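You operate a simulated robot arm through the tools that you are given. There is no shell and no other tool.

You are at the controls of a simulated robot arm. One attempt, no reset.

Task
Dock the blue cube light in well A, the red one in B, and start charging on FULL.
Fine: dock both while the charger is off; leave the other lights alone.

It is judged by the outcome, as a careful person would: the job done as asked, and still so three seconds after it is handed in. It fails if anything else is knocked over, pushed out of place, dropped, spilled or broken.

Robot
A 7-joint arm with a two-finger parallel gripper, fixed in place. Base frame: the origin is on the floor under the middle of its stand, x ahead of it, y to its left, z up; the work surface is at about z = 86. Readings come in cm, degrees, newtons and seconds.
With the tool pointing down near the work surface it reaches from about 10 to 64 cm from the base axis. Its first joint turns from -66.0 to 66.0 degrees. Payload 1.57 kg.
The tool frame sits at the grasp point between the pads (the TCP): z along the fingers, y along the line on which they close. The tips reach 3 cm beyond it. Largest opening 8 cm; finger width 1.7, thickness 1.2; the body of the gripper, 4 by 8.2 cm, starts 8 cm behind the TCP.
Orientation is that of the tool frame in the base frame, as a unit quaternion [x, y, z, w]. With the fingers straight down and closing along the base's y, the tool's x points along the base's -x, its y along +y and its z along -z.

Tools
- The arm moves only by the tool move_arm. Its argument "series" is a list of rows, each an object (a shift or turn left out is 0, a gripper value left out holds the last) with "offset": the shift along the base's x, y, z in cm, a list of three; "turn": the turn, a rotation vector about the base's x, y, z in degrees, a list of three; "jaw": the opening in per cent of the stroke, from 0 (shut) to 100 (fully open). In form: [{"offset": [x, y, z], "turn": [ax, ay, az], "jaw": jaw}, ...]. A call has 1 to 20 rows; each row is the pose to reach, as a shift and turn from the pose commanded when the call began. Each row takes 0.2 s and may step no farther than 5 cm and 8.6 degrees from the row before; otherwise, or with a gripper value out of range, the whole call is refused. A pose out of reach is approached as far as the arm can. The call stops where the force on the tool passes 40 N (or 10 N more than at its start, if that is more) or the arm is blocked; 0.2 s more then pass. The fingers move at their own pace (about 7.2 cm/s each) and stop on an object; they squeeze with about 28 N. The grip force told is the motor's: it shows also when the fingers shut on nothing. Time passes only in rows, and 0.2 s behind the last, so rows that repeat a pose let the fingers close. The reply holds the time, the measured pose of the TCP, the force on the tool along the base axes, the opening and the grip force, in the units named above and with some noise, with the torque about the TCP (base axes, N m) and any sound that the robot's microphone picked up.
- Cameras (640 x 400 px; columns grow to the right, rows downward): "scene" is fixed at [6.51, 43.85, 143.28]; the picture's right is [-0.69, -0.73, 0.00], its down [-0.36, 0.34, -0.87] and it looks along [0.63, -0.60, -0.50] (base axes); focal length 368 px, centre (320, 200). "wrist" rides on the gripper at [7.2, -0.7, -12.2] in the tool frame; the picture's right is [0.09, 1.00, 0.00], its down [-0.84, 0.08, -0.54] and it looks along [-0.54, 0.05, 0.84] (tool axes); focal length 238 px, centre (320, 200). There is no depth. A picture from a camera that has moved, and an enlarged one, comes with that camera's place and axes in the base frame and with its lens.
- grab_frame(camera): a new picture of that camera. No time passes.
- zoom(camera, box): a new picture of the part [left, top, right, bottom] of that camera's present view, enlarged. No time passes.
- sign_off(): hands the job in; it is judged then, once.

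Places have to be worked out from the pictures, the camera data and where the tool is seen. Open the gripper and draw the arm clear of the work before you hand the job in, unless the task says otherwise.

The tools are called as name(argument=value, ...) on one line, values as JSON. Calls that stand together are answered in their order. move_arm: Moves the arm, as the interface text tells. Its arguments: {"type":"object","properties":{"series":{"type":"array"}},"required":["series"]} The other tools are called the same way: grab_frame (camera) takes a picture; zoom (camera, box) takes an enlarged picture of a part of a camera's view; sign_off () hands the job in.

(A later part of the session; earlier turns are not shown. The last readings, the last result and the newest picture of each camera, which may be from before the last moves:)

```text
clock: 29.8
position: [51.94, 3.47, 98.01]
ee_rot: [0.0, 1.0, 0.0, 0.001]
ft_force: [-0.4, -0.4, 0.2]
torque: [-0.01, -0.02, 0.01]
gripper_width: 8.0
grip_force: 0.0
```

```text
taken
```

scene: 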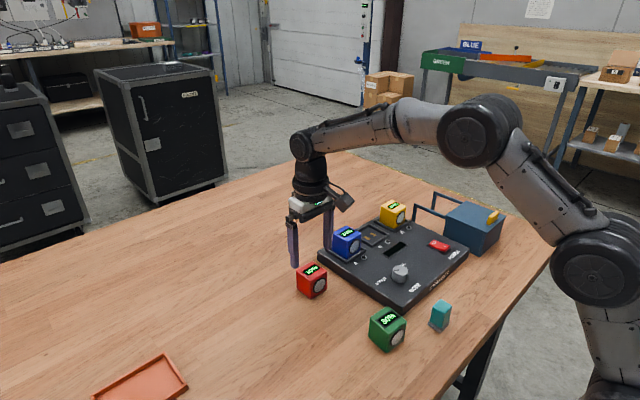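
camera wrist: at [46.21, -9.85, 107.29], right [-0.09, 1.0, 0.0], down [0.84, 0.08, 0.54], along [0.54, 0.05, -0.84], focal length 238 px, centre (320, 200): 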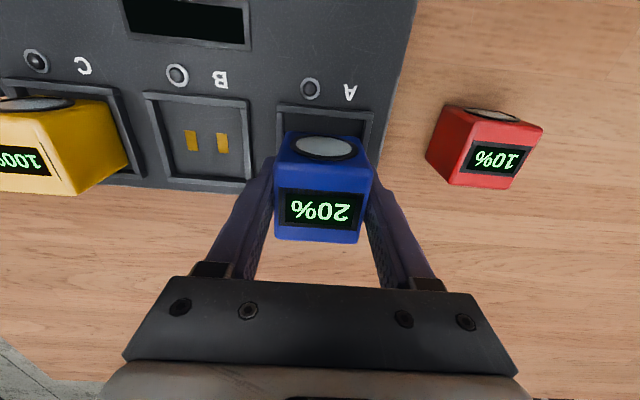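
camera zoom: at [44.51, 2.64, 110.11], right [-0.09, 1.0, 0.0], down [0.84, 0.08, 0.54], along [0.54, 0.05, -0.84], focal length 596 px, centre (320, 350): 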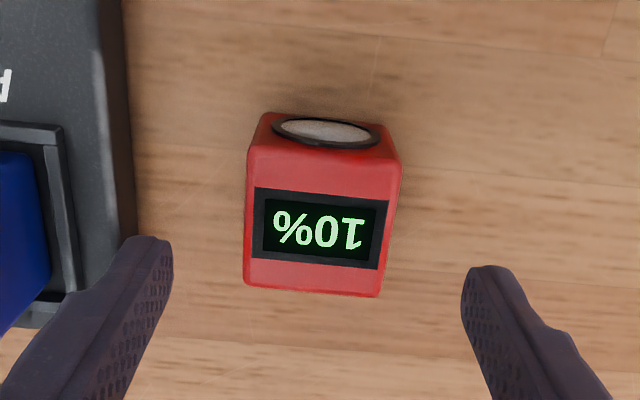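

Red is at ≈(51.94, 3.26), yaw ≈0.6°. I descend to z≈89.5 and close.

move_arm(series=[{"offset": [0.1, -0.15, -3]}, {"offset": [0.1, -0.15, -6]}, {"offset": [0.1, -0.15, -7.8]}, {"offset": [0.1, -0.15, -8.4], "turn": [0, 0, 0.5]}, {"offset": [0.1, -0.15, -8.4], "turn": [0, 0, 0.5]}, {"offset": [0.1, -0.15, -8.4], "turn": [0, 0, 0.5], "jaw": 0}, {"offset": [0.1, -0.15, -8.4], "turn": [0, 0, 0.5], "jaw": 0}, {"offset": [0.1, -0.15, -8.4], "turn": [0, 0, 0.5], "jaw": 0}, {"offset": [0.1, -0.15, -8.4], "turn": [0, 0, 0.5], "jaw": 0}, {"offset": [0.1, -0.15, -8.4], "turn": [0, 0, 0.5], "jaw": 0}])

zoom(camera="wrist", box=[220, 100, 420, 260])

```text
clock: 32.0
position: [51.93, 3.16, 89.49]
ee_rot: [-0.004, 1.0, 0.001, 0.001]
ft_force: [-0.4, 0.6, -0.5]
torque: [0.02, -0.02, -0.02]
gripper_width: 4.98
grip_force: 28.1
```

```text
2.50 times, centred on (320, 180) of wrist
camera zoom: at [44.62, 2.39, 101.65], right [-0.1, 0.99, 0.0], down [0.83, 0.08, 0.54], along [0.54, 0.06, -0.84], focal length 596 px, centre (320, 250)
```

zoom: 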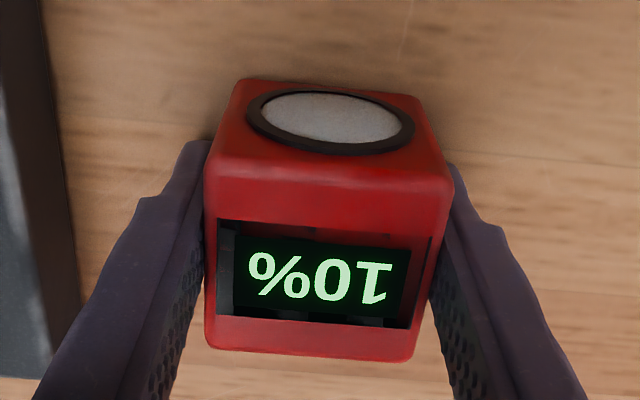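

Red is gripped just as blue was. I lift slowly, high enough to clear the docked blue cube.

move_arm(series=[{"offset": [0, 0, 0.1]}, {"offset": [0, 0, 0.25]}, {"offset": [0, 0, 0.45]}, {"offset": [0, 0, 0.75]}, {"offset": [0, 0, 1.1]}, {"offset": [0, 0, 1.5]}, {"offset": [0, 0, 2.0]}, {"offset": [0, 0, 2.5]}, {"offset": [0, 0, 3.0]}, {"offset": [0, 0, 3.5]}, {"offset": [0, 0, 4.0]}, {"offset": [0, 0, 4.5]}, {"offset": [0, 0, 5.0]}, {"offset": [0, 0, 5.5]}, {"offset": [0, 0, 6.0]}, {"offset": [0, 0, 6.4]}, {"offset": [0, 0, 6.7]}, {"offset": [0, 0, 6.9]}, {"offset": [0, 0, 7.0]}, {"offset": [0, 0, 7.0]}])

zoom(camera="wrist", box=[220, 100, 420, 260])

```text
clock: 36.2
position: [52.05, 3.0, 96.45]
ee_rot: [-0.004, 1.0, 0.0, 0.001]
ft_force: [0.6, 0.0, -2.5]
torque: [-0.02, -0.01, -0.01]
gripper_width: 4.99
grip_force: 27.7
```

```text
2.50 times, centred on (320, 180) of wrist
camera zoom: at [44.65, 2.11, 108.72], right [-0.1, 0.99, 0.0], down [0.83, 0.08, 0.54], along [0.54, 0.06, -0.84], focal length 596 px, centre (320, 250)
```

zoom: 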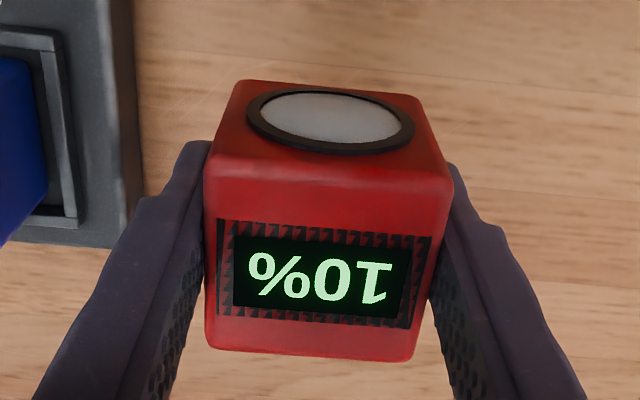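

Red is secure. I continue rising while moving slowly toward B, in two gentle legs.

move_arm(series=[{"offset": [0, -0.1, 0.1]}, {"offset": [0.02, -0.3, 0.3]}, {"offset": [0.04, -0.6, 0.6]}, {"offset": [0.07, -1.0, 1.0]}, {"offset": [0.1, -1.5, 1.5]}, {"offset": [0.14, -2.1, 2.0]}, {"offset": [0.18, -2.7, 2.5]}, {"offset": [0.22, -3.3, 3.0]}, {"offset": [0.27, -4.0, 3.4]}, {"offset": [0.31, -4.7, 3.7]}, {"offset": [0.37, -5.5, 3.9]}, {"offset": [0.42, -6.3, 4.0]}, {"offset": [0.47, -7.1, 4.0]}, {"offset": [0.53, -7.9, 4.0]}, {"offset": [0.57, -8.6, 4.0]}, {"offset": [0.61, -9.2, 4.0]}, {"offset": [0.65, -9.7, 4.0]}, {"offset": [0.67, -10.1, 4.0]}, {"offset": [0.69, -10.4, 4.0]}, {"offset": [0.7, -10.5, 4.0]}])

grab_frame(camera="wrist")

grab_frame(camera="scene")

```text
clock: 40.4
position: [52.66, -7.48, 100.6]
ee_rot: [-0.005, 1.0, 0.0, 0.001]
ft_force: [-0.1, -0.6, -2.8]
torque: [0.04, 0.03, -0.02]
gripper_width: 4.96
grip_force: 27.8
```

```text
taken
camera wrist: at [45.33, -8.24, 112.77], right [-0.1, 0.99, 0.0], down [0.83, 0.08, 0.54], along [0.54, 0.06, -0.84], focal length 238 px, centre (320, 200)
```

wrist: 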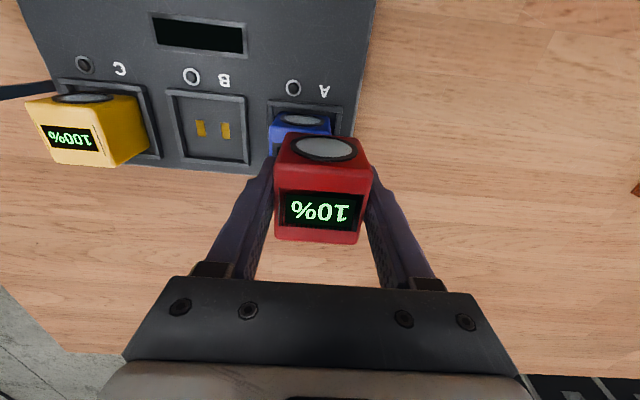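

```text
taken
```

scene: 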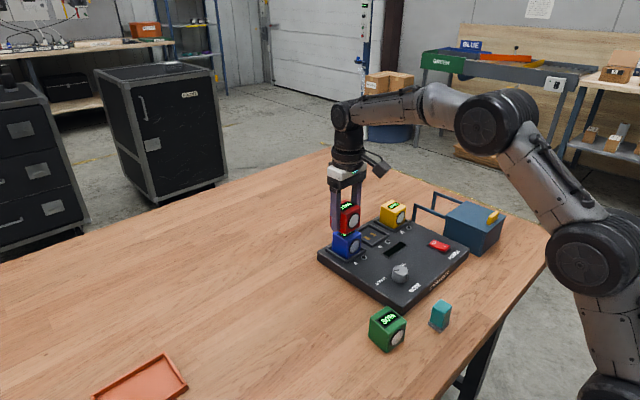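

Still secure. Second leg: move on to directly over well B at the same height.

move_arm(series=[{"offset": [0.01, -0.1, 0]}, {"offset": [0.02, -0.3, 0]}, {"offset": [0.04, -0.6, 0]}, {"offset": [0.07, -1.0, 0]}, {"offset": [0.1, -1.5, 0]}, {"offset": [0.15, -2.1, 0]}, {"offset": [0.2, -2.8, 0]}, {"offset": [0.25, -3.5, 0]}, {"offset": [0.3, -4.3, 0], "turn": [0, 0, -0.1]}, {"offset": [0.35, -5.1, 0], "turn": [0, 0, -0.2]}, {"offset": [0.41, -5.9, 0], "turn": [0, 0, -0.3]}, {"offset": [0.46, -6.7, 0], "turn": [0, 0, -0.4]}, {"offset": [0.52, -7.5, 0], "turn": [0, 0, -0.5]}, {"offset": [0.57, -8.3, 0], "turn": [0, 0, -0.5]}, {"offset": [0.62, -9.0, 0], "turn": [0, 0, -0.5]}, {"offset": [0.67, -9.6, 0], "turn": [0, 0, -0.5]}, {"offset": [0.7, -10.1, 0], "turn": [0, 0, -0.5]}, {"offset": [0.72, -10.5, 0], "turn": [0, 0, -0.5]}, {"offset": [0.74, -10.7, 0], "turn": [0, 0, -0.5]}, {"offset": [0.74, -10.7, 0], "turn": [0, 0, -0.5]}])

grab_frame(camera="wrist")

zoom(camera="scene", box=[300, 160, 460, 260])

```text
clock: 44.6
position: [53.35, -18.1, 100.39]
ee_rot: [0.001, 1.0, 0.001, 0.001]
ft_force: [0.4, 0.3, -2.8]
torque: [0.0, 0.02, -0.01]
gripper_width: 4.99
grip_force: 27.8
```

```text
taken
camera wrist: at [46.1, -19.0, 112.58], right [-0.09, 1.0, 0.0], down [0.84, 0.08, 0.54], along [0.54, 0.05, -0.84], focal length 238 px, centre (320, 200)
```

wrist: 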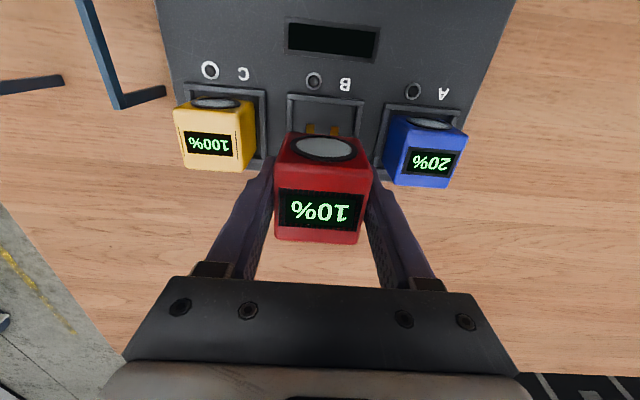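

```text
4.00 times, centred on (380, 210) of scene
camera zoom: at [6.52, 43.85, 143.28], right [-0.69, -0.73, 0.0], down [-0.36, 0.34, -0.87], along [0.63, -0.6, -0.5], focal length 1472 px, centre (80, 160)
```

zoom: 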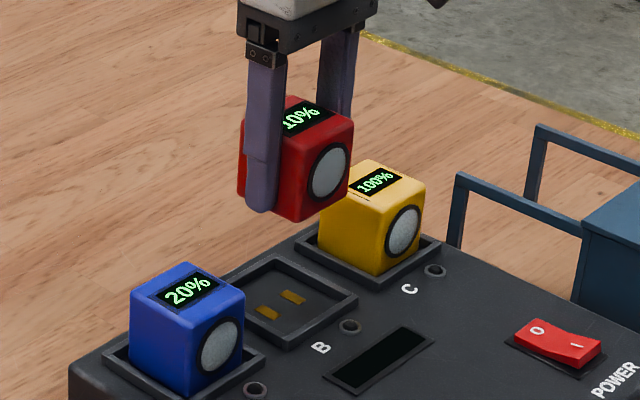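

Over B now. I zoom to measure well B relative to the cube before lowering.

zoom(camera="wrist", box=[240, 60, 400, 180])

```text
3.33 times, centred on (320, 120) of wrist
camera zoom: at [46.1, -19.0, 112.58], right [-0.09, 1.0, 0.0], down [0.84, 0.08, 0.54], along [0.54, 0.05, -0.84], focal length 794 px, centre (320, 467)
```

zoom: 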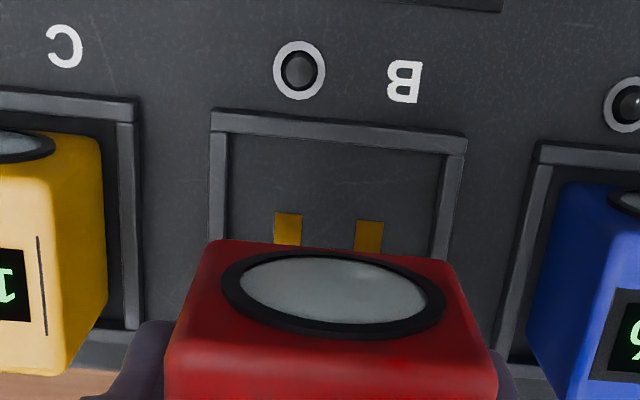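

Well B's centre works out ≈(53.4,-18.05..-18.15); relative to the A release pose I need +0.15 in y. I lower slowly to just above the rim.

move_arm(series=[{"offset": [0, 0.08, -0.1]}, {"offset": [0, 0.15, -0.3]}, {"offset": [0, 0.15, -0.6]}, {"offset": [0, 0.15, -1.0]}, {"offset": [0, 0.15, -1.4]}, {"offset": [0, 0.15, -1.85]}, {"offset": [0, 0.15, -2.3]}, {"offset": [0, 0.15, -2.75]}, {"offset": [0, 0.15, -3.2]}, {"offset": [0, 0.15, -3.65]}, {"offset": [0, 0.15, -4.1]}, {"offset": [0, 0.15, -4.55]}, {"offset": [0, 0.15, -4.95]}, {"offset": [0, 0.15, -5.35]}, {"offset": [0, 0.15, -5.7]}, {"offset": [0, 0.15, -6.0]}, {"offset": [0, 0.15, -6.2]}, {"offset": [0, 0.15, -6.35]}, {"offset": [0, 0.15, -6.4]}, {"offset": [0, 0.15, -6.4]}])

zoom(camera="wrist", box=[200, 60, 440, 260])

zoom(camera="scene", box=[320, 190, 416, 260])

```text
clock: 48.8
position: [53.35, -17.95, 94.22]
ee_rot: [0.0, 1.0, 0.0, 0.001]
ft_force: [-0.8, 0.4, -2.1]
torque: [0.0, 0.01, -0.04]
gripper_width: 4.96
grip_force: 28.3
```

```text
2.00 times, centred on (320, 160) of wrist
camera zoom: at [46.15, -18.81, 106.36], right [-0.09, 1.0, 0.0], down [0.84, 0.08, 0.54], along [0.54, 0.05, -0.84], focal length 477 px, centre (320, 280)
```

zoom: 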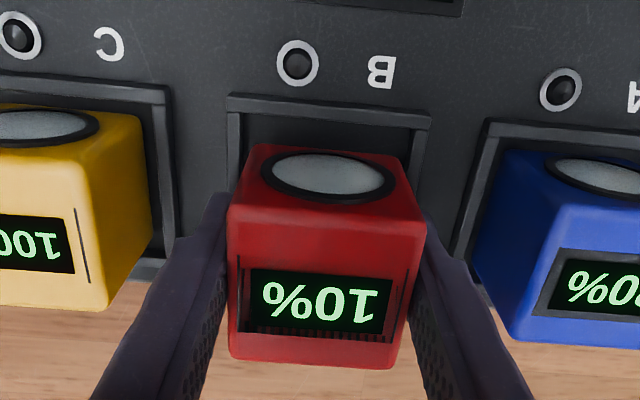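

```text
5.71 times, centred on (368, 225) of scene
camera zoom: at [6.52, 43.85, 143.28], right [-0.69, -0.73, 0.0], down [-0.36, 0.34, -0.87], along [0.63, -0.6, -0.5], focal length 2102 px, centre (46, 57)
```

zoom: 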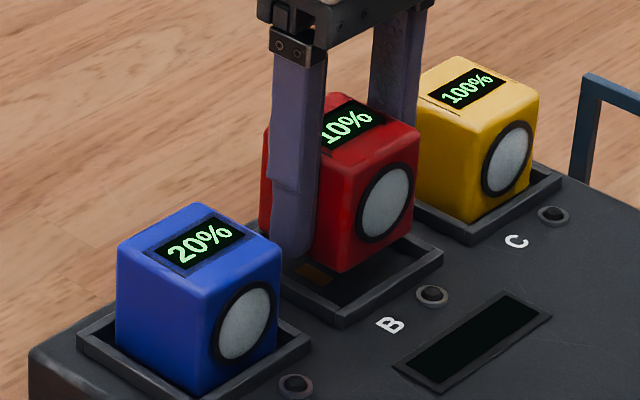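

Alignment over B matches that at A's release to within ~0.5 mm. I lower the final 1.25 cm gently.

move_arm(series=[{"offset": [0, -0.04, -0.1]}, {"offset": [0, -0.04, -0.25]}, {"offset": [0, -0.04, -0.4]}, {"offset": [0, -0.04, -0.55]}, {"offset": [0, -0.04, -0.7]}, {"offset": [0, -0.04, -0.85]}, {"offset": [0, -0.04, -1.0]}, {"offset": [0, -0.04, -1.1]}, {"offset": [0, -0.04, -1.2]}, {"offset": [0, -0.04, -1.2]}])

zoom(camera="wrist", box=[200, 60, 440, 260])

zoom(camera="scene", box=[320, 190, 416, 260])

```text
clock: 51.0
position: [53.46, -18.09, 93.03]
ee_rot: [0.0, 1.0, 0.0, 0.001]
ft_force: [0.9, -0.4, -1.6]
torque: [-0.02, -0.01, 0.01]
gripper_width: 4.99
grip_force: 27.8
```

```text
2.00 times, centred on (320, 160) of wrist
camera zoom: at [46.1, -18.87, 105.18], right [-0.09, 1.0, 0.0], down [0.84, 0.08, 0.54], along [0.54, 0.05, -0.84], focal length 477 px, centre (320, 280)
```

zoom: 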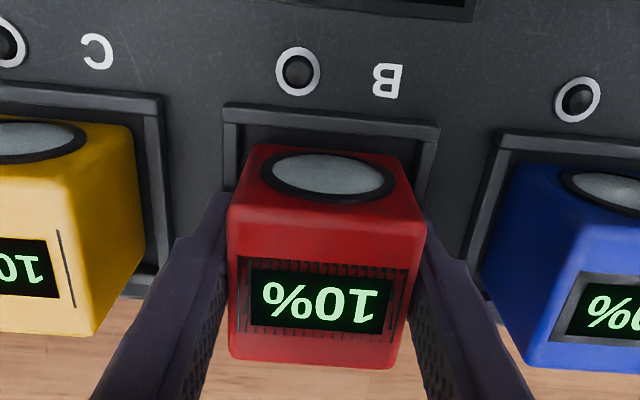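

```text
5.71 times, centred on (368, 225) of scene
camera zoom: at [6.52, 43.85, 143.28], right [-0.69, -0.73, 0.0], down [-0.36, 0.34, -0.87], along [0.63, -0.6, -0.5], focal length 2102 px, centre (46, 57)
```

zoom: 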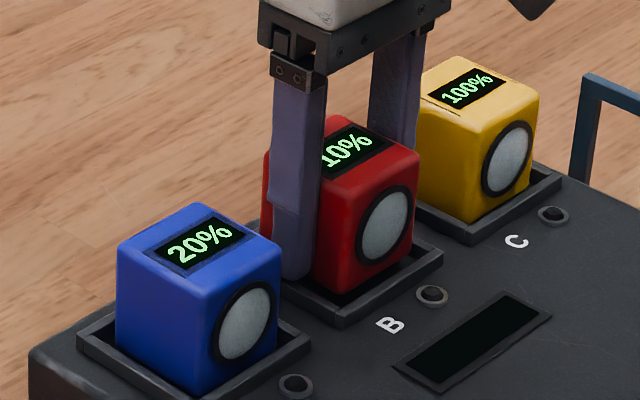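

This view matches A's release view. I open the jaws to 78% and let red settle.

move_arm(series=[{"offset": [0, 0, -0.05], "jaw": 78}, {"offset": [0, 0, -0.05], "jaw": 78}, {"offset": [0, 0, -0.05], "jaw": 78}, {"offset": [0, 0, -0.05], "jaw": 78}, {"offset": [0, 0, 0.8]}, {"offset": [0, 0, 2.5]}, {"offset": [0, 0, 5]}, {"offset": [0, 0, 8]}, {"offset": [0, 0, 10]}, {"offset": [0, 0, 10]}])

grab_frame(camera="wrist")

zoom(camera="scene", box=[310, 180, 470, 300])

```text
clock: 53.2
position: [53.34, -17.98, 103.15]
ee_rot: [-0.001, 1.0, 0.0, 0.0]
ft_force: [-0.3, -0.4, -0.6]
torque: [0.0, -0.01, 0.01]
gripper_width: 6.24
grip_force: 0.2
```

```text
taken
camera wrist: at [46.03, -18.83, 115.36], right [-0.09, 1.0, 0.0], down [0.84, 0.08, 0.54], along [0.54, 0.05, -0.84], focal length 238 px, centre (320, 200)
```

wrist: 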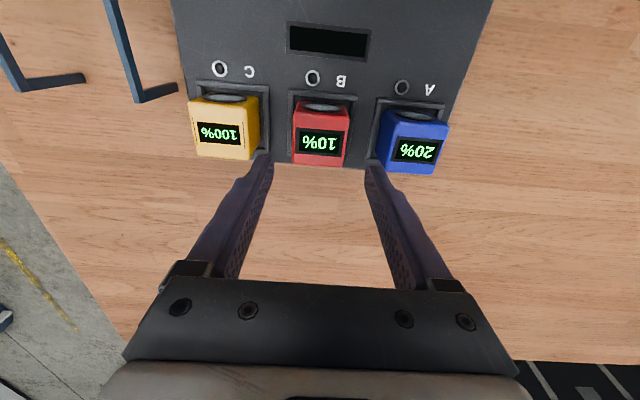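

```text
3.33 times, centred on (390, 240) of scene
camera zoom: at [6.51, 43.85, 143.28], right [-0.69, -0.73, 0.0], down [-0.36, 0.34, -0.87], along [0.63, -0.6, -0.5], focal length 1226 px, centre (87, 67)
```

zoom: 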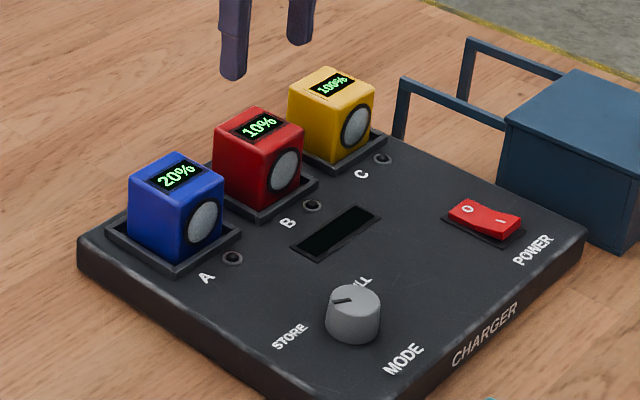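

Both cubes are docked square in A and B. Next the mode knob: I move over it (estimated (38.7,-10.6)) for a close look.

move_arm(series=[{"offset": [-3, 1.5, 0]}, {"offset": [-6, 3, 0]}, {"offset": [-9, 4.5, 0]}, {"offset": [-12, 6, -1]}, {"offset": [-14.6, 7.4, -2]}, {"offset": [-14.6, 7.4, -3]}, {"offset": [-14.6, 7.4, -3]}])

grab_frame(camera="wrist")

zoom(camera="scene", box=[360, 220, 480, 310])

```text
clock: 54.8
position: [38.79, -10.98, 99.99]
ee_rot: [0.0, 1.0, -0.001, 0.001]
ft_force: [-0.2, -1.0, -0.7]
torque: [-0.01, 0.02, -0.01]
gripper_width: 6.23
grip_force: 0.0
```

```text
taken
camera wrist: at [31.48, -11.78, 112.17], right [-0.09, 1.0, 0.0], down [0.84, 0.08, 0.54], along [0.54, 0.05, -0.84], focal length 238 px, centre (320, 200)
```

wrist: 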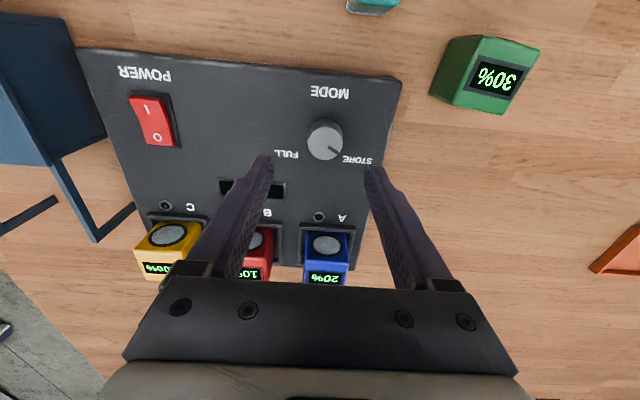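

```text
4.44 times, centred on (420, 265) of scene
camera zoom: at [6.51, 43.85, 143.28], right [-0.69, -0.73, 0.0], down [-0.36, 0.34, -0.87], along [0.63, -0.6, -0.5], focal length 1635 px, centre (-124, -89)
```

zoom: 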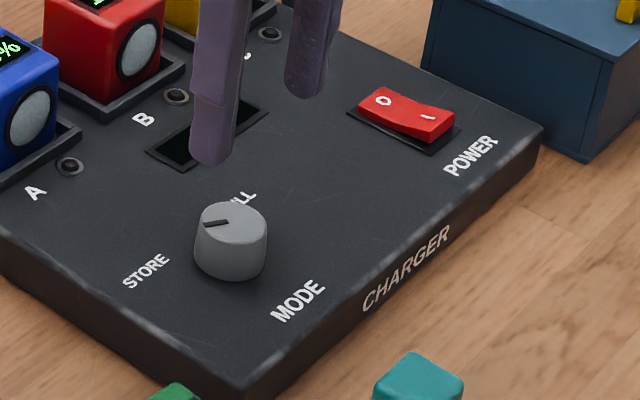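

zoom(camera="wrist", box=[260, 80, 388, 180])

zoom(camera="wrist", box=[90, 50, 218, 160])

zoom(camera="scene", box=[420, 220, 470, 260])

```text
4.00 times, centred on (324, 130) of wrist
camera zoom: at [31.48, -11.78, 112.17], right [-0.09, 1.0, 0.0], down [0.84, 0.08, 0.54], along [0.54, 0.05, -0.84], focal length 953 px, centre (304, 480)
```

zoom: 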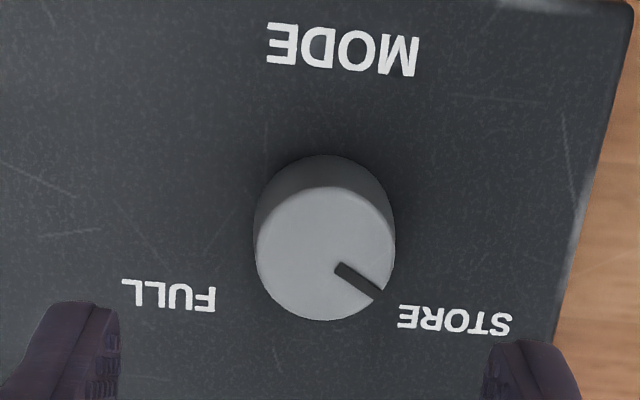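

```text
3.64 times, centred on (154, 105) of wrist
camera zoom: at [31.48, -11.78, 112.17], right [-0.09, 1.0, 0.0], down [0.84, 0.08, 0.54], along [0.54, 0.05, -0.84], focal length 867 px, centre (924, 546)
```

zoom: 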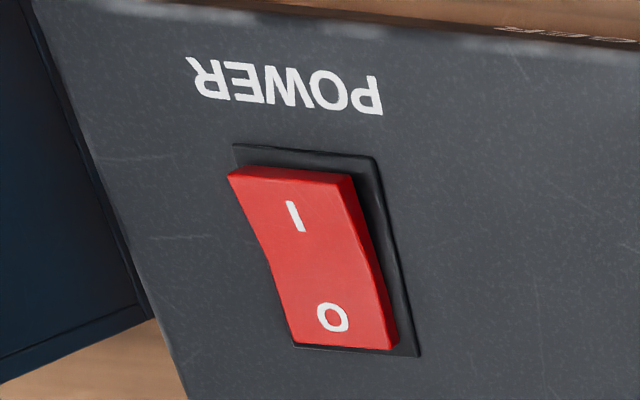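

```text
10.00 times, centred on (445, 240) of scene
camera zoom: at [6.51, 43.85, 143.28], right [-0.69, -0.73, 0.0], down [-0.36, 0.34, -0.87], along [0.63, -0.6, -0.5], focal length 3679 px, centre (-930, -200)
```

zoom: 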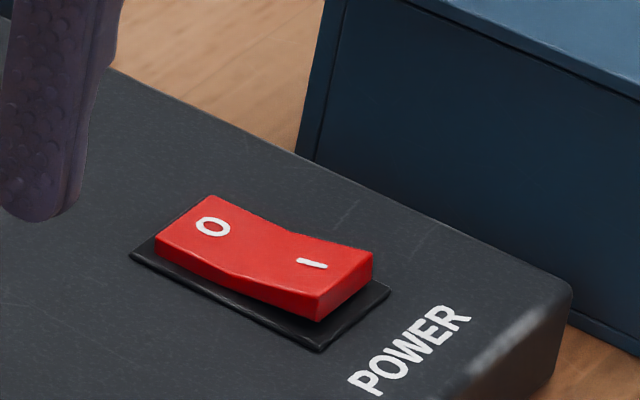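

The rocker's I end is raised (so it is off), and the knob pointer is at STORE (≈+57° from +x), FULL at ≈-59°. Knob axis is at ≈(38.77,-10.63), ~3.3 cm across and 2.3 tall; I lower a bit, centre over it and re-measure.

move_arm(series=[{"offset": [0, 0.2, -1]}, {"offset": [0, 0.4, -2.5]}, {"offset": [0, 0.4, -3.5]}, {"offset": [0, 0.4, -3.5]}])

zoom(camera="wrist", box=[220, 90, 420, 230])

```text
clock: 55.8
position: [38.88, -10.5, 96.32]
ee_rot: [0.001, 1.0, 0.001, 0.001]
ft_force: [0.1, -0.1, -0.2]
torque: [0.02, 0.02, 0.04]
gripper_width: 6.23
grip_force: 0.0
```

```text
2.86 times, centred on (320, 160) of wrist
camera zoom: at [31.58, -11.26, 108.54], right [-0.09, 1.0, 0.0], down [0.84, 0.08, 0.54], along [0.54, 0.05, -0.84], focal length 681 px, centre (320, 314)
```

zoom: 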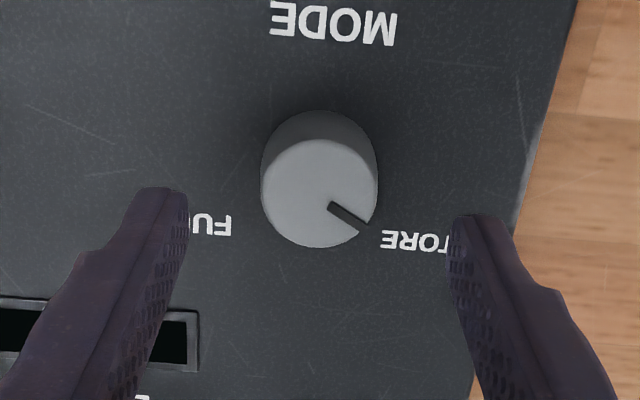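

Knob axis refined to ≈(38.73,-10.60). I centre there and pre-rotate the gripper by +58° so one grasp can sweep to FULL.

move_arm(series=[{"offset": [-0.13, -0.1, 0], "turn": [0, 0, 6]}, {"offset": [-0.13, -0.1, 0], "turn": [0, 0, 13]}, {"offset": [-0.13, -0.1, 0], "turn": [0, 0, 20]}, {"offset": [-0.13, -0.1, 0], "turn": [0, 0, 27]}, {"offset": [-0.13, -0.1, 0], "turn": [0, 0, 34]}, {"offset": [-0.13, -0.1, 0], "turn": [0, 0, 41]}, {"offset": [-0.13, -0.1, 0], "turn": [0, 0, 48]}, {"offset": [-0.13, -0.1, 0], "turn": [0, 0, 54]}, {"offset": [-0.13, -0.1, 0], "turn": [0, 0, 58]}, {"offset": [-0.13, -0.1, 0], "turn": [0, 0, 58]}])

grab_frame(camera="wrist")

grab_frame(camera="scene")

```text
clock: 58.0
position: [38.69, -10.53, 96.51]
ee_rot: [-0.485, 0.874, 0.001, 0.001]
ft_force: [-1.2, -0.2, 0.3]
torque: [-0.01, -0.02, 0.02]
gripper_width: 6.23
grip_force: 0.0
```

```text
taken
camera wrist: at [35.35, -17.02, 108.67], right [-0.89, 0.45, 0.0], down [0.38, 0.75, 0.54], along [0.24, 0.49, -0.84], focal length 238 px, centre (320, 200)
```

wrist: 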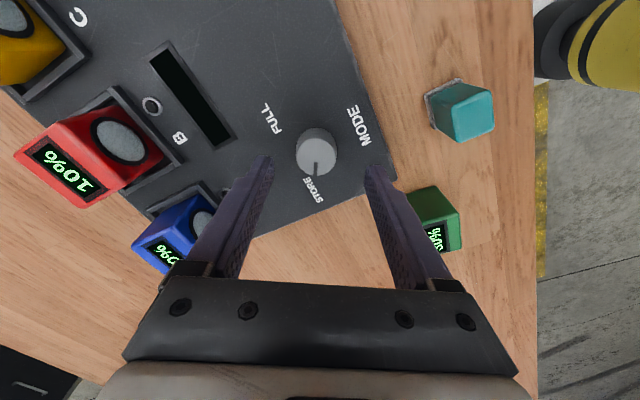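

```text
taken
```

scene: 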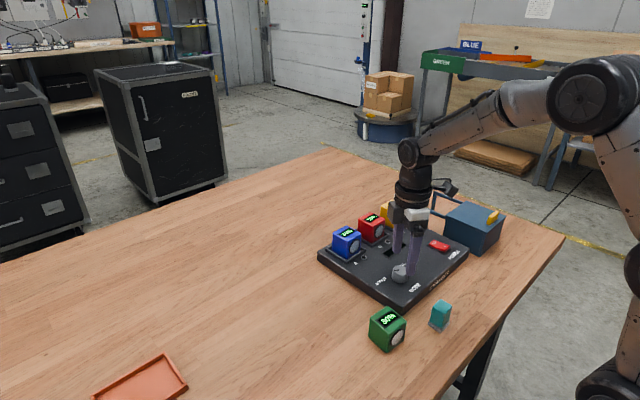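

The +58° pose was reached. I check the knob centring from this view.

zoom(camera="wrist", box=[240, 90, 400, 210])

```text
3.33 times, centred on (320, 150) of wrist
camera zoom: at [35.35, -17.02, 108.67], right [-0.89, 0.45, 0.0], down [0.38, 0.75, 0.54], along [0.24, 0.49, -0.84], focal length 794 px, centre (320, 367)
```

zoom: 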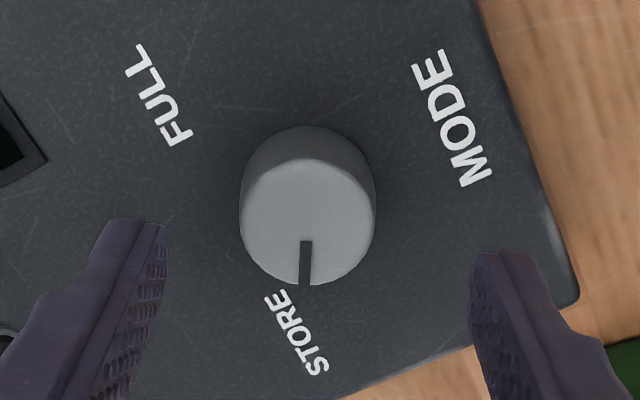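

Centring is within ~0.1 cm. I descend so the tips are ~0.3 cm above the panel and close on the knob.

move_arm(series=[{"offset": [0.05, -0.1, -1.5]}, {"offset": [0.05, -0.1, -3]}, {"offset": [0.05, -0.1, -3.6]}, {"offset": [0.05, -0.1, -3.95]}, {"offset": [0.05, -0.1, -3.95]}, {"offset": [0.05, -0.1, -3.95], "jaw": 0}, {"offset": [0.05, -0.1, -3.95], "jaw": 0}, {"offset": [0.05, -0.1, -3.95], "jaw": 0}, {"offset": [0.05, -0.1, -3.95], "jaw": 0}, {"offset": [0.05, -0.1, -3.95], "jaw": 0}])

zoom(camera="wrist", box=[220, 100, 420, 260])

zoom(camera="scene", box=[340, 190, 468, 310])

```text
clock: 60.2
position: [38.96, -10.59, 92.66]
ee_rot: [-0.484, 0.875, 0.0, 0.002]
ft_force: [11.8, -8.3, -9.2]
torque: [-0.29, -0.3, 0.01]
gripper_width: 3.32
grip_force: 40.7
```

```text
2.50 times, centred on (320, 180) of wrist
camera zoom: at [35.54, -17.16, 104.8], right [-0.89, 0.45, 0.0], down [0.38, 0.75, 0.54], along [0.25, 0.49, -0.84], focal length 596 px, centre (320, 250)
```

zoom: 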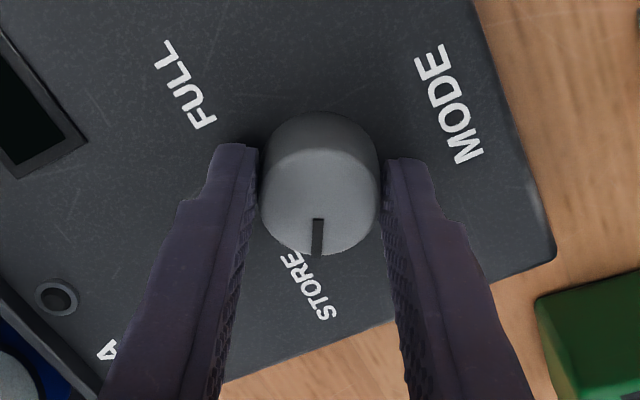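

```text
3.33 times, centred on (404, 250) of scene
camera zoom: at [6.56, 43.83, 143.28], right [-0.69, -0.73, 0.0], down [-0.36, 0.34, -0.87], along [0.63, -0.6, -0.5], focal length 1226 px, centre (40, 33)
```

zoom: 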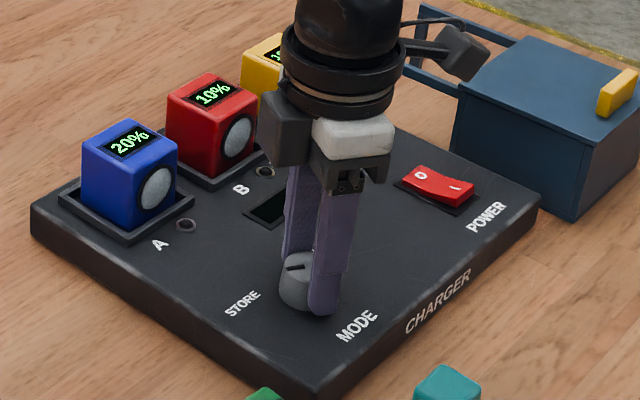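

The knob is gripped (3.3 cm) with some lateral preload, so I relax the commanded position ~0.2 cm toward the true axis, then turn clockwise by 60° first.

move_arm(series=[{"offset": [0.1, -0.06, 0]}, {"offset": [0.17, -0.1, 0]}, {"offset": [0.17, -0.1, 0], "turn": [0, 0, -3]}, {"offset": [0.17, -0.1, 0], "turn": [0, 0, -8]}, {"offset": [0.17, -0.1, 0], "turn": [0, 0, -14]}, {"offset": [0.17, -0.1, 0], "turn": [0, 0, -20]}, {"offset": [0.17, -0.1, 0], "turn": [0, 0, -26]}, {"offset": [0.17, -0.1, 0], "turn": [0, 0, -32]}, {"offset": [0.17, -0.1, 0], "turn": [0, 0, -38]}, {"offset": [0.17, -0.1, 0], "turn": [0, 0, -44]}, {"offset": [0.17, -0.1, 0], "turn": [0, 0, -50]}, {"offset": [0.17, -0.1, 0], "turn": [0, 0, -55]}, {"offset": [0.17, -0.1, 0], "turn": [0, 0, -58]}, {"offset": [0.17, -0.1, 0], "turn": [0, 0, -58]}])

zoom(camera="wrist", box=[220, 100, 420, 260])

zoom(camera="scene", box=[340, 190, 468, 310])

```text
clock: 63.2
position: [38.85, -10.64, 92.67]
ee_rot: [-0.001, 1.0, 0.001, 0.001]
ft_force: [-4.7, 18.1, 18.9]
torque: [0.59, -0.3, 0.03]
gripper_width: 3.29
grip_force: 40.4
```

```text
2.50 times, centred on (320, 180) of wrist
camera zoom: at [31.57, -11.29, 104.81], right [-0.09, 1.0, 0.0], down [0.84, 0.08, 0.54], along [0.54, 0.05, -0.84], focal length 596 px, centre (320, 250)
```

zoom: 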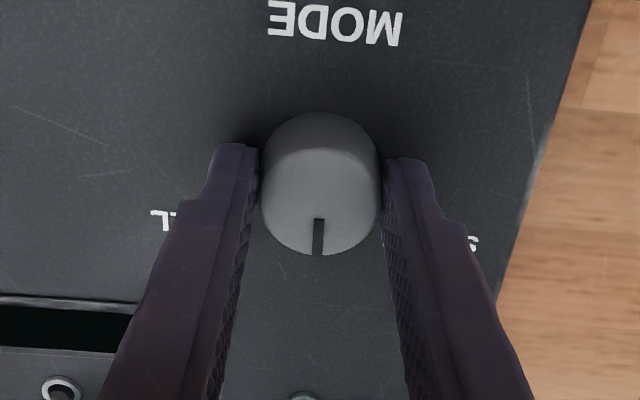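

```text
3.33 times, centred on (404, 250) of scene
camera zoom: at [6.48, 43.9, 143.26], right [-0.69, -0.73, 0.0], down [-0.36, 0.34, -0.87], along [0.63, -0.6, -0.49], focal length 1226 px, centre (40, 33)
```

zoom: 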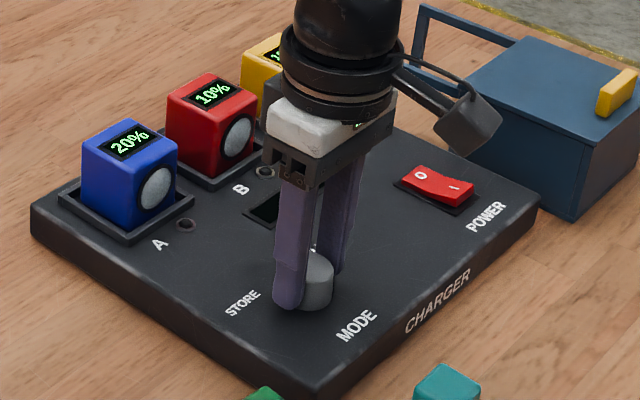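

The knob turned along with the gripper by ~58°. Side load shows my commanded axis is ~0.2 cm low in y, so I relieve it (+0.12, +0.22), then continue clockwise.

move_arm(series=[{"offset": [0.05, 0.1, 0.05]}, {"offset": [0.12, 0.22, 0.1]}, {"offset": [0.12, 0.22, 0.1]}])

```text
clock: 64.0
position: [38.89, -10.58, 92.7]
ee_rot: [-0.001, 1.0, 0.0, -0.001]
ft_force: [-6.5, -4.6, -0.7]
torque: [-0.25, -0.53, 0.0]
gripper_width: 3.28
grip_force: 40.8
```

Loads are low now. I continue the turn by another 60° clockwise.

move_arm(series=[{"offset": [-0.02, -0.03, 0], "turn": [0, 0, -3]}, {"offset": [-0.02, -0.03, 0], "turn": [0, 0, -8]}, {"offset": [-0.02, -0.03, 0], "turn": [0, 0, -14]}, {"offset": [-0.02, -0.03, 0], "turn": [0, 0, -20]}, {"offset": [-0.02, -0.03, 0], "turn": [0, 0, -26]}, {"offset": [-0.02, -0.03, 0], "turn": [0, 0, -32]}, {"offset": [-0.02, -0.03, 0], "turn": [0, 0, -38]}, {"offset": [-0.02, -0.03, 0], "turn": [0, 0, -44]}, {"offset": [-0.02, -0.03, 0], "turn": [0, 0, -49]}, {"offset": [-0.02, -0.03, 0], "turn": [0, 0, -54]}, {"offset": [-0.02, -0.03, 0], "turn": [0, 0, -58]}, {"offset": [-0.02, -0.03, 0], "turn": [0, 0, -60]}, {"offset": [-0.02, -0.03, 0], "turn": [0, 0, -60]}])

grab_frame(camera="wrist")

zoom(camera="scene", box=[340, 190, 468, 310])

```text
clock: 66.8
position: [38.93, -10.46, 92.57]
ee_rot: [0.5, 0.866, 0.0, 0.0]
ft_force: [-11.1, 4.8, 1.6]
torque: [0.13, 0.32, -0.04]
gripper_width: 3.3
grip_force: 40.9
```

```text
taken
camera wrist: at [34.67, -4.61, 104.82], right [0.82, 0.58, 0.0], down [0.48, -0.69, 0.54], along [0.31, -0.44, -0.84], focal length 238 px, centre (320, 200)
```

wrist: 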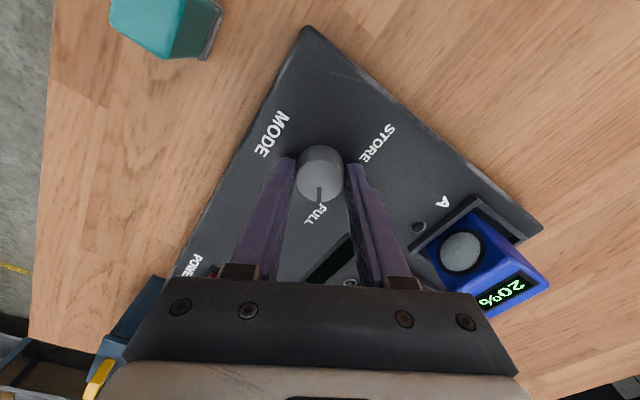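

```text
3.33 times, centred on (404, 250) of scene
camera zoom: at [6.49, 43.86, 143.27], right [-0.69, -0.73, 0.0], down [-0.36, 0.34, -0.87], along [0.63, -0.6, -0.49], focal length 1226 px, centre (40, 33)
```

zoom: 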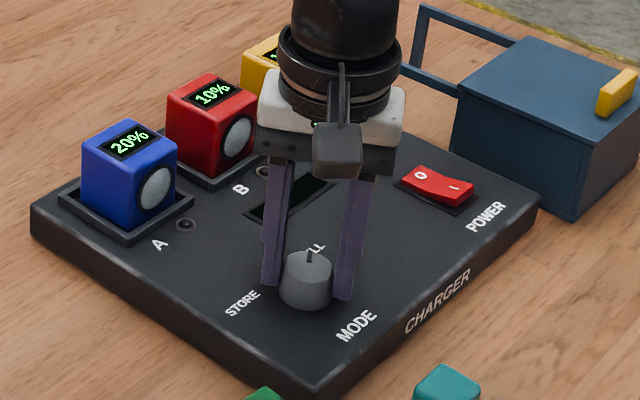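

The pointer now points at FULL; I zoom to verify the angle before releasing.

zoom(camera="wrist", box=[240, 110, 400, 230])

zoom(camera="scene", box=[370, 240, 434, 290])

```text
3.33 times, centred on (320, 170) of wrist
camera zoom: at [34.67, -4.61, 104.82], right [0.82, 0.58, 0.0], down [0.48, -0.69, 0.54], along [0.31, -0.44, -0.84], focal length 794 px, centre (320, 300)
```

zoom: 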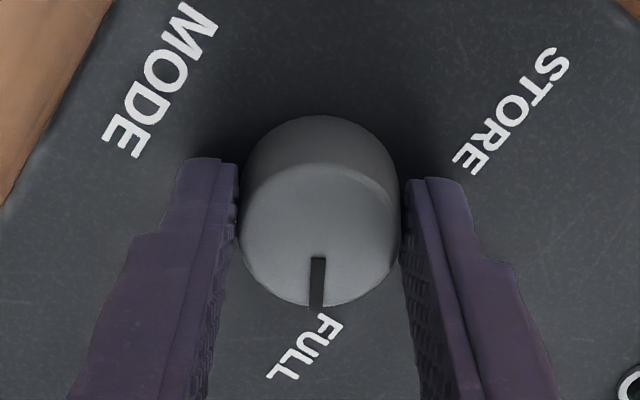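

```text
8.00 times, centred on (402, 265) of scene
camera zoom: at [6.49, 43.86, 143.27], right [-0.69, -0.73, 0.0], down [-0.36, 0.34, -0.87], along [0.63, -0.6, -0.49], focal length 2943 px, centre (-336, -320)
```

zoom: 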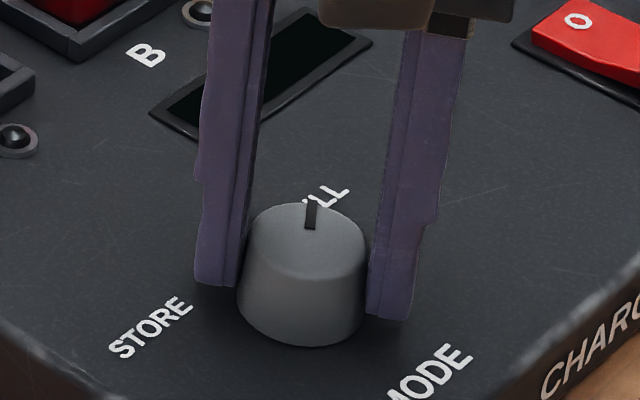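

The pointer measures ≈-58°, mirror-symmetric to its STORE start (+58.5°) and aimed at FULL. I open the jaws, rise and rotate back.

move_arm(series=[{"offset": [0, 0, 0], "jaw": 70}, {"offset": [0, 0, 0], "jaw": 70}, {"offset": [0, 0, 0], "jaw": 70}, {"offset": [0, 0, 1]}, {"offset": [0, 0, 3]}, {"offset": [0, 0, 6], "turn": [0, 0, 5]}, {"offset": [0, 0, 8], "turn": [0, 0, 12]}, {"offset": [0, 0, 8], "turn": [0, 0, 20]}, {"offset": [0, 0, 8], "turn": [0, 0, 28]}, {"offset": [0, 0, 8], "turn": [0, 0, 36]}, {"offset": [0, 0, 8], "turn": [0, 0, 44]}, {"offset": [0, 0, 8], "turn": [0, 0, 52]}, {"offset": [0, 0, 8], "turn": [0, 0, 57]}, {"offset": [0, 0, 8], "turn": [0, 0, 60]}, {"offset": [0, 0, 8], "turn": [0, 0, 60]}])

grab_frame(camera="wrist")

zoom(camera="wrist", box=[240, 80, 400, 200])

zoom(camera="scene", box=[310, 190, 470, 310])

```text
clock: 70.0
position: [38.89, -10.43, 100.61]
ee_rot: [-0.001, 1.0, 0.001, 0.001]
ft_force: [-0.1, 0.5, 0.6]
torque: [0.03, -0.02, 0.02]
gripper_width: 5.59
grip_force: 0.0
```

```text
taken
camera wrist: at [31.61, -11.14, 112.75], right [-0.09, 1.0, 0.0], down [0.84, 0.08, 0.54], along [0.54, 0.05, -0.84], focal length 238 px, centre (320, 200)
```

wrist: 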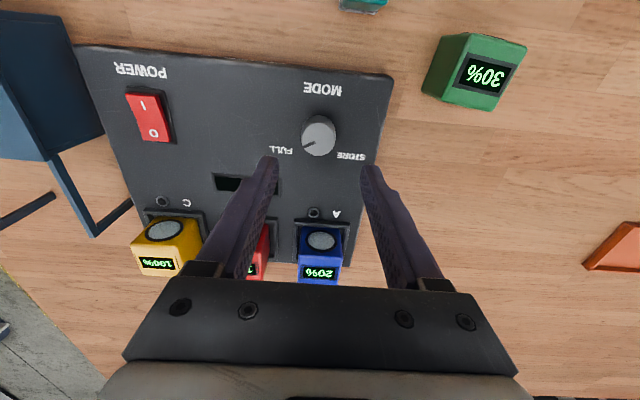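

```text
3.33 times, centred on (320, 140) of wrist
camera zoom: at [31.61, -11.14, 112.75], right [-0.09, 1.0, 0.0], down [0.84, 0.08, 0.54], along [0.54, 0.05, -0.84], focal length 794 px, centre (320, 400)
```

zoom: 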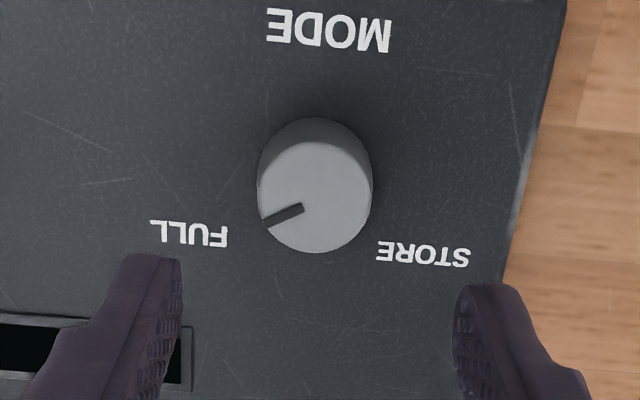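

```text
3.33 times, centred on (390, 250) of scene
camera zoom: at [6.51, 43.85, 143.28], right [-0.69, -0.73, 0.0], down [-0.36, 0.34, -0.87], along [0.63, -0.6, -0.5], focal length 1226 px, centre (87, 33)
```

zoom: 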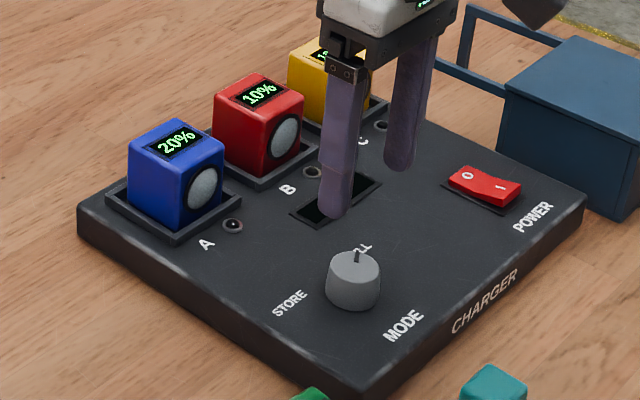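

The knob stays on FULL after release. Now the power rocker: I compute its I end at ≈(37.2,-26.6); I close the jaws and hover over it for a close look.

move_arm(series=[{"offset": [-0.4, -4, 0], "jaw": 0}, {"offset": [-0.8, -8, 0]}, {"offset": [-1.2, -12, 0]}, {"offset": [-1.6, -15, 0]}, {"offset": [-1.7, -16.2, -2]}, {"offset": [-1.7, -16.2, -2]}])

grab_frame(camera="wrist")

zoom(camera="wrist", box=[240, 80, 400, 220])

zoom(camera="scene", box=[380, 160, 508, 270])

```text
clock: 71.4
position: [37.37, -26.79, 98.74]
ee_rot: [0.0, 1.0, 0.001, 0.0]
ft_force: [-0.2, 0.1, -0.1]
torque: [-0.05, -0.03, -0.02]
gripper_width: 0.01
grip_force: 21.0
```

```text
taken
camera wrist: at [30.03, -27.59, 110.95], right [-0.09, 1.0, 0.0], down [0.84, 0.08, 0.54], along [0.54, 0.05, -0.84], focal length 238 px, centre (320, 200)
```

wrist: 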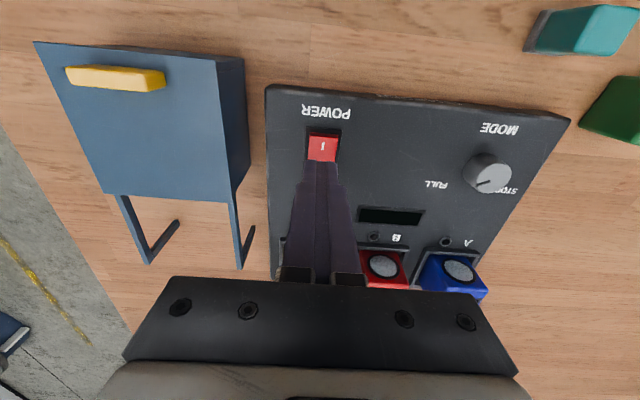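

```text
2.86 times, centred on (320, 150) of wrist
camera zoom: at [30.03, -27.59, 110.95], right [-0.09, 1.0, 0.0], down [0.84, 0.08, 0.54], along [0.54, 0.05, -0.84], focal length 681 px, centre (320, 343)
```

zoom: 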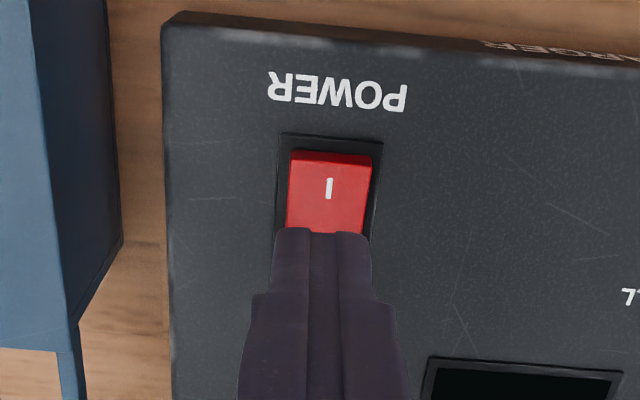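

```text
3.64 times, centred on (444, 215) of scene
camera zoom: at [6.52, 43.85, 143.28], right [-0.69, -0.73, 0.0], down [-0.36, 0.34, -0.87], along [0.63, -0.6, -0.5], focal length 1338 px, centre (-131, 146)
```

zoom: 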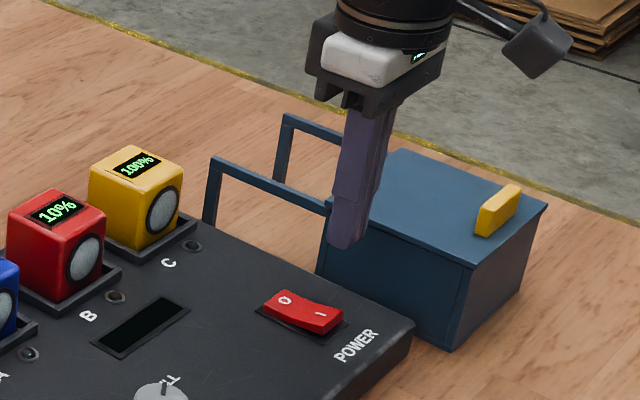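

The I end centre is at ≈(37.4,-26.65) and the closed tips are nearly above it. I shift +0.17 in y and descend to just above it.

move_arm(series=[{"offset": [0, 0.17, -1.5]}, {"offset": [0, 0.17, -3]}, {"offset": [0, 0.17, -4.2]}, {"offset": [0, 0.17, -4.7]}, {"offset": [0, 0.17, -4.7]}])

zoom(camera="wrist", box=[240, 100, 400, 220])

zoom(camera="scene", box=[400, 200, 480, 270])

```text
clock: 72.6
position: [37.21, -26.6, 94.13]
ee_rot: [0.0, 1.0, 0.0, 0.001]
ft_force: [0.1, -0.5, 0.3]
torque: [-0.01, 0.06, 0.0]
gripper_width: 0.03
grip_force: 21.3
```

```text
3.33 times, centred on (320, 160) of wrist
camera zoom: at [29.95, -27.26, 106.11], right [-0.09, 1.0, 0.0], down [0.84, 0.08, 0.54], along [0.54, 0.05, -0.84], focal length 794 px, centre (320, 333)
```

zoom: 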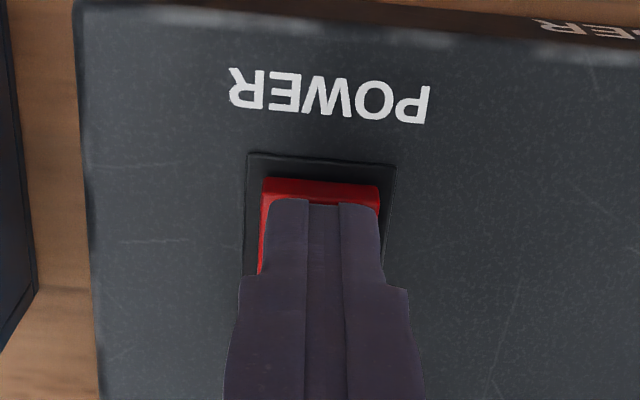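

```text
5.71 times, centred on (440, 235) of scene
camera zoom: at [6.51, 43.85, 143.28], right [-0.69, -0.73, 0.0], down [-0.36, 0.34, -0.87], along [0.63, -0.6, -0.5], focal length 2102 px, centre (-366, 0)
```

zoom: 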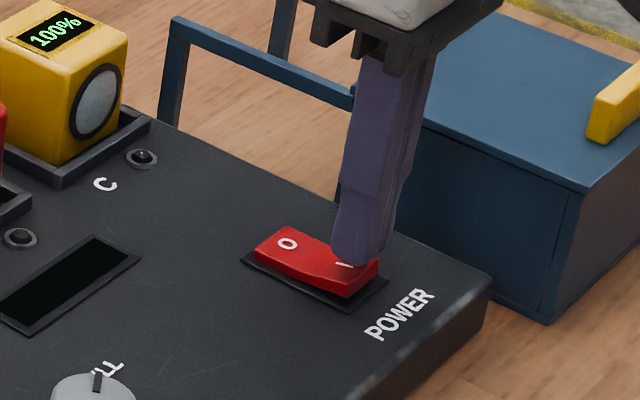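

Tips are right above the I end. I press down gently in small steps.

move_arm(series=[{"offset": [0, -0.08, -0.2]}, {"offset": [0, -0.08, -0.4]}, {"offset": [0, -0.08, -0.55]}, {"offset": [0, -0.08, -0.7]}, {"offset": [0, -0.08, -0.85]}, {"offset": [0, -0.08, -1.0]}, {"offset": [0, -0.08, -1.1]}, {"offset": [0, -0.08, -1.1]}])

zoom(camera="scene", box=[310, 190, 480, 300])

```text
clock: 74.4
position: [37.34, -26.49, 92.91]
ee_rot: [0.0, 1.0, -0.001, 0.001]
ft_force: [-6.1, 3.3, 12.3]
torque: [0.09, 0.02, 0.01]
gripper_width: 0.02
grip_force: 21.4
```

```text
3.64 times, centred on (395, 245) of scene
camera zoom: at [6.49, 43.87, 143.27], right [-0.69, -0.73, 0.0], down [-0.36, 0.34, -0.87], along [0.63, -0.6, -0.49], focal length 1338 px, centre (47, 36)
```

zoom: 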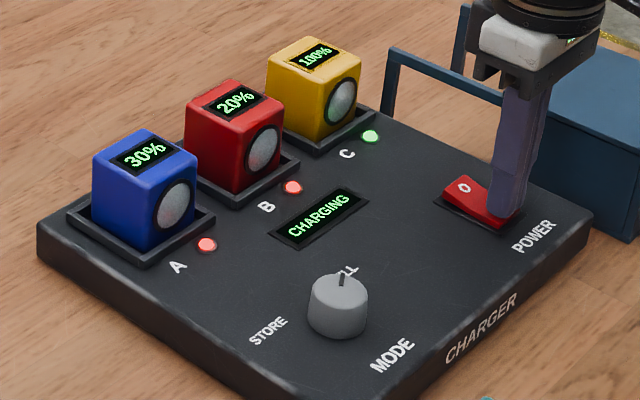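

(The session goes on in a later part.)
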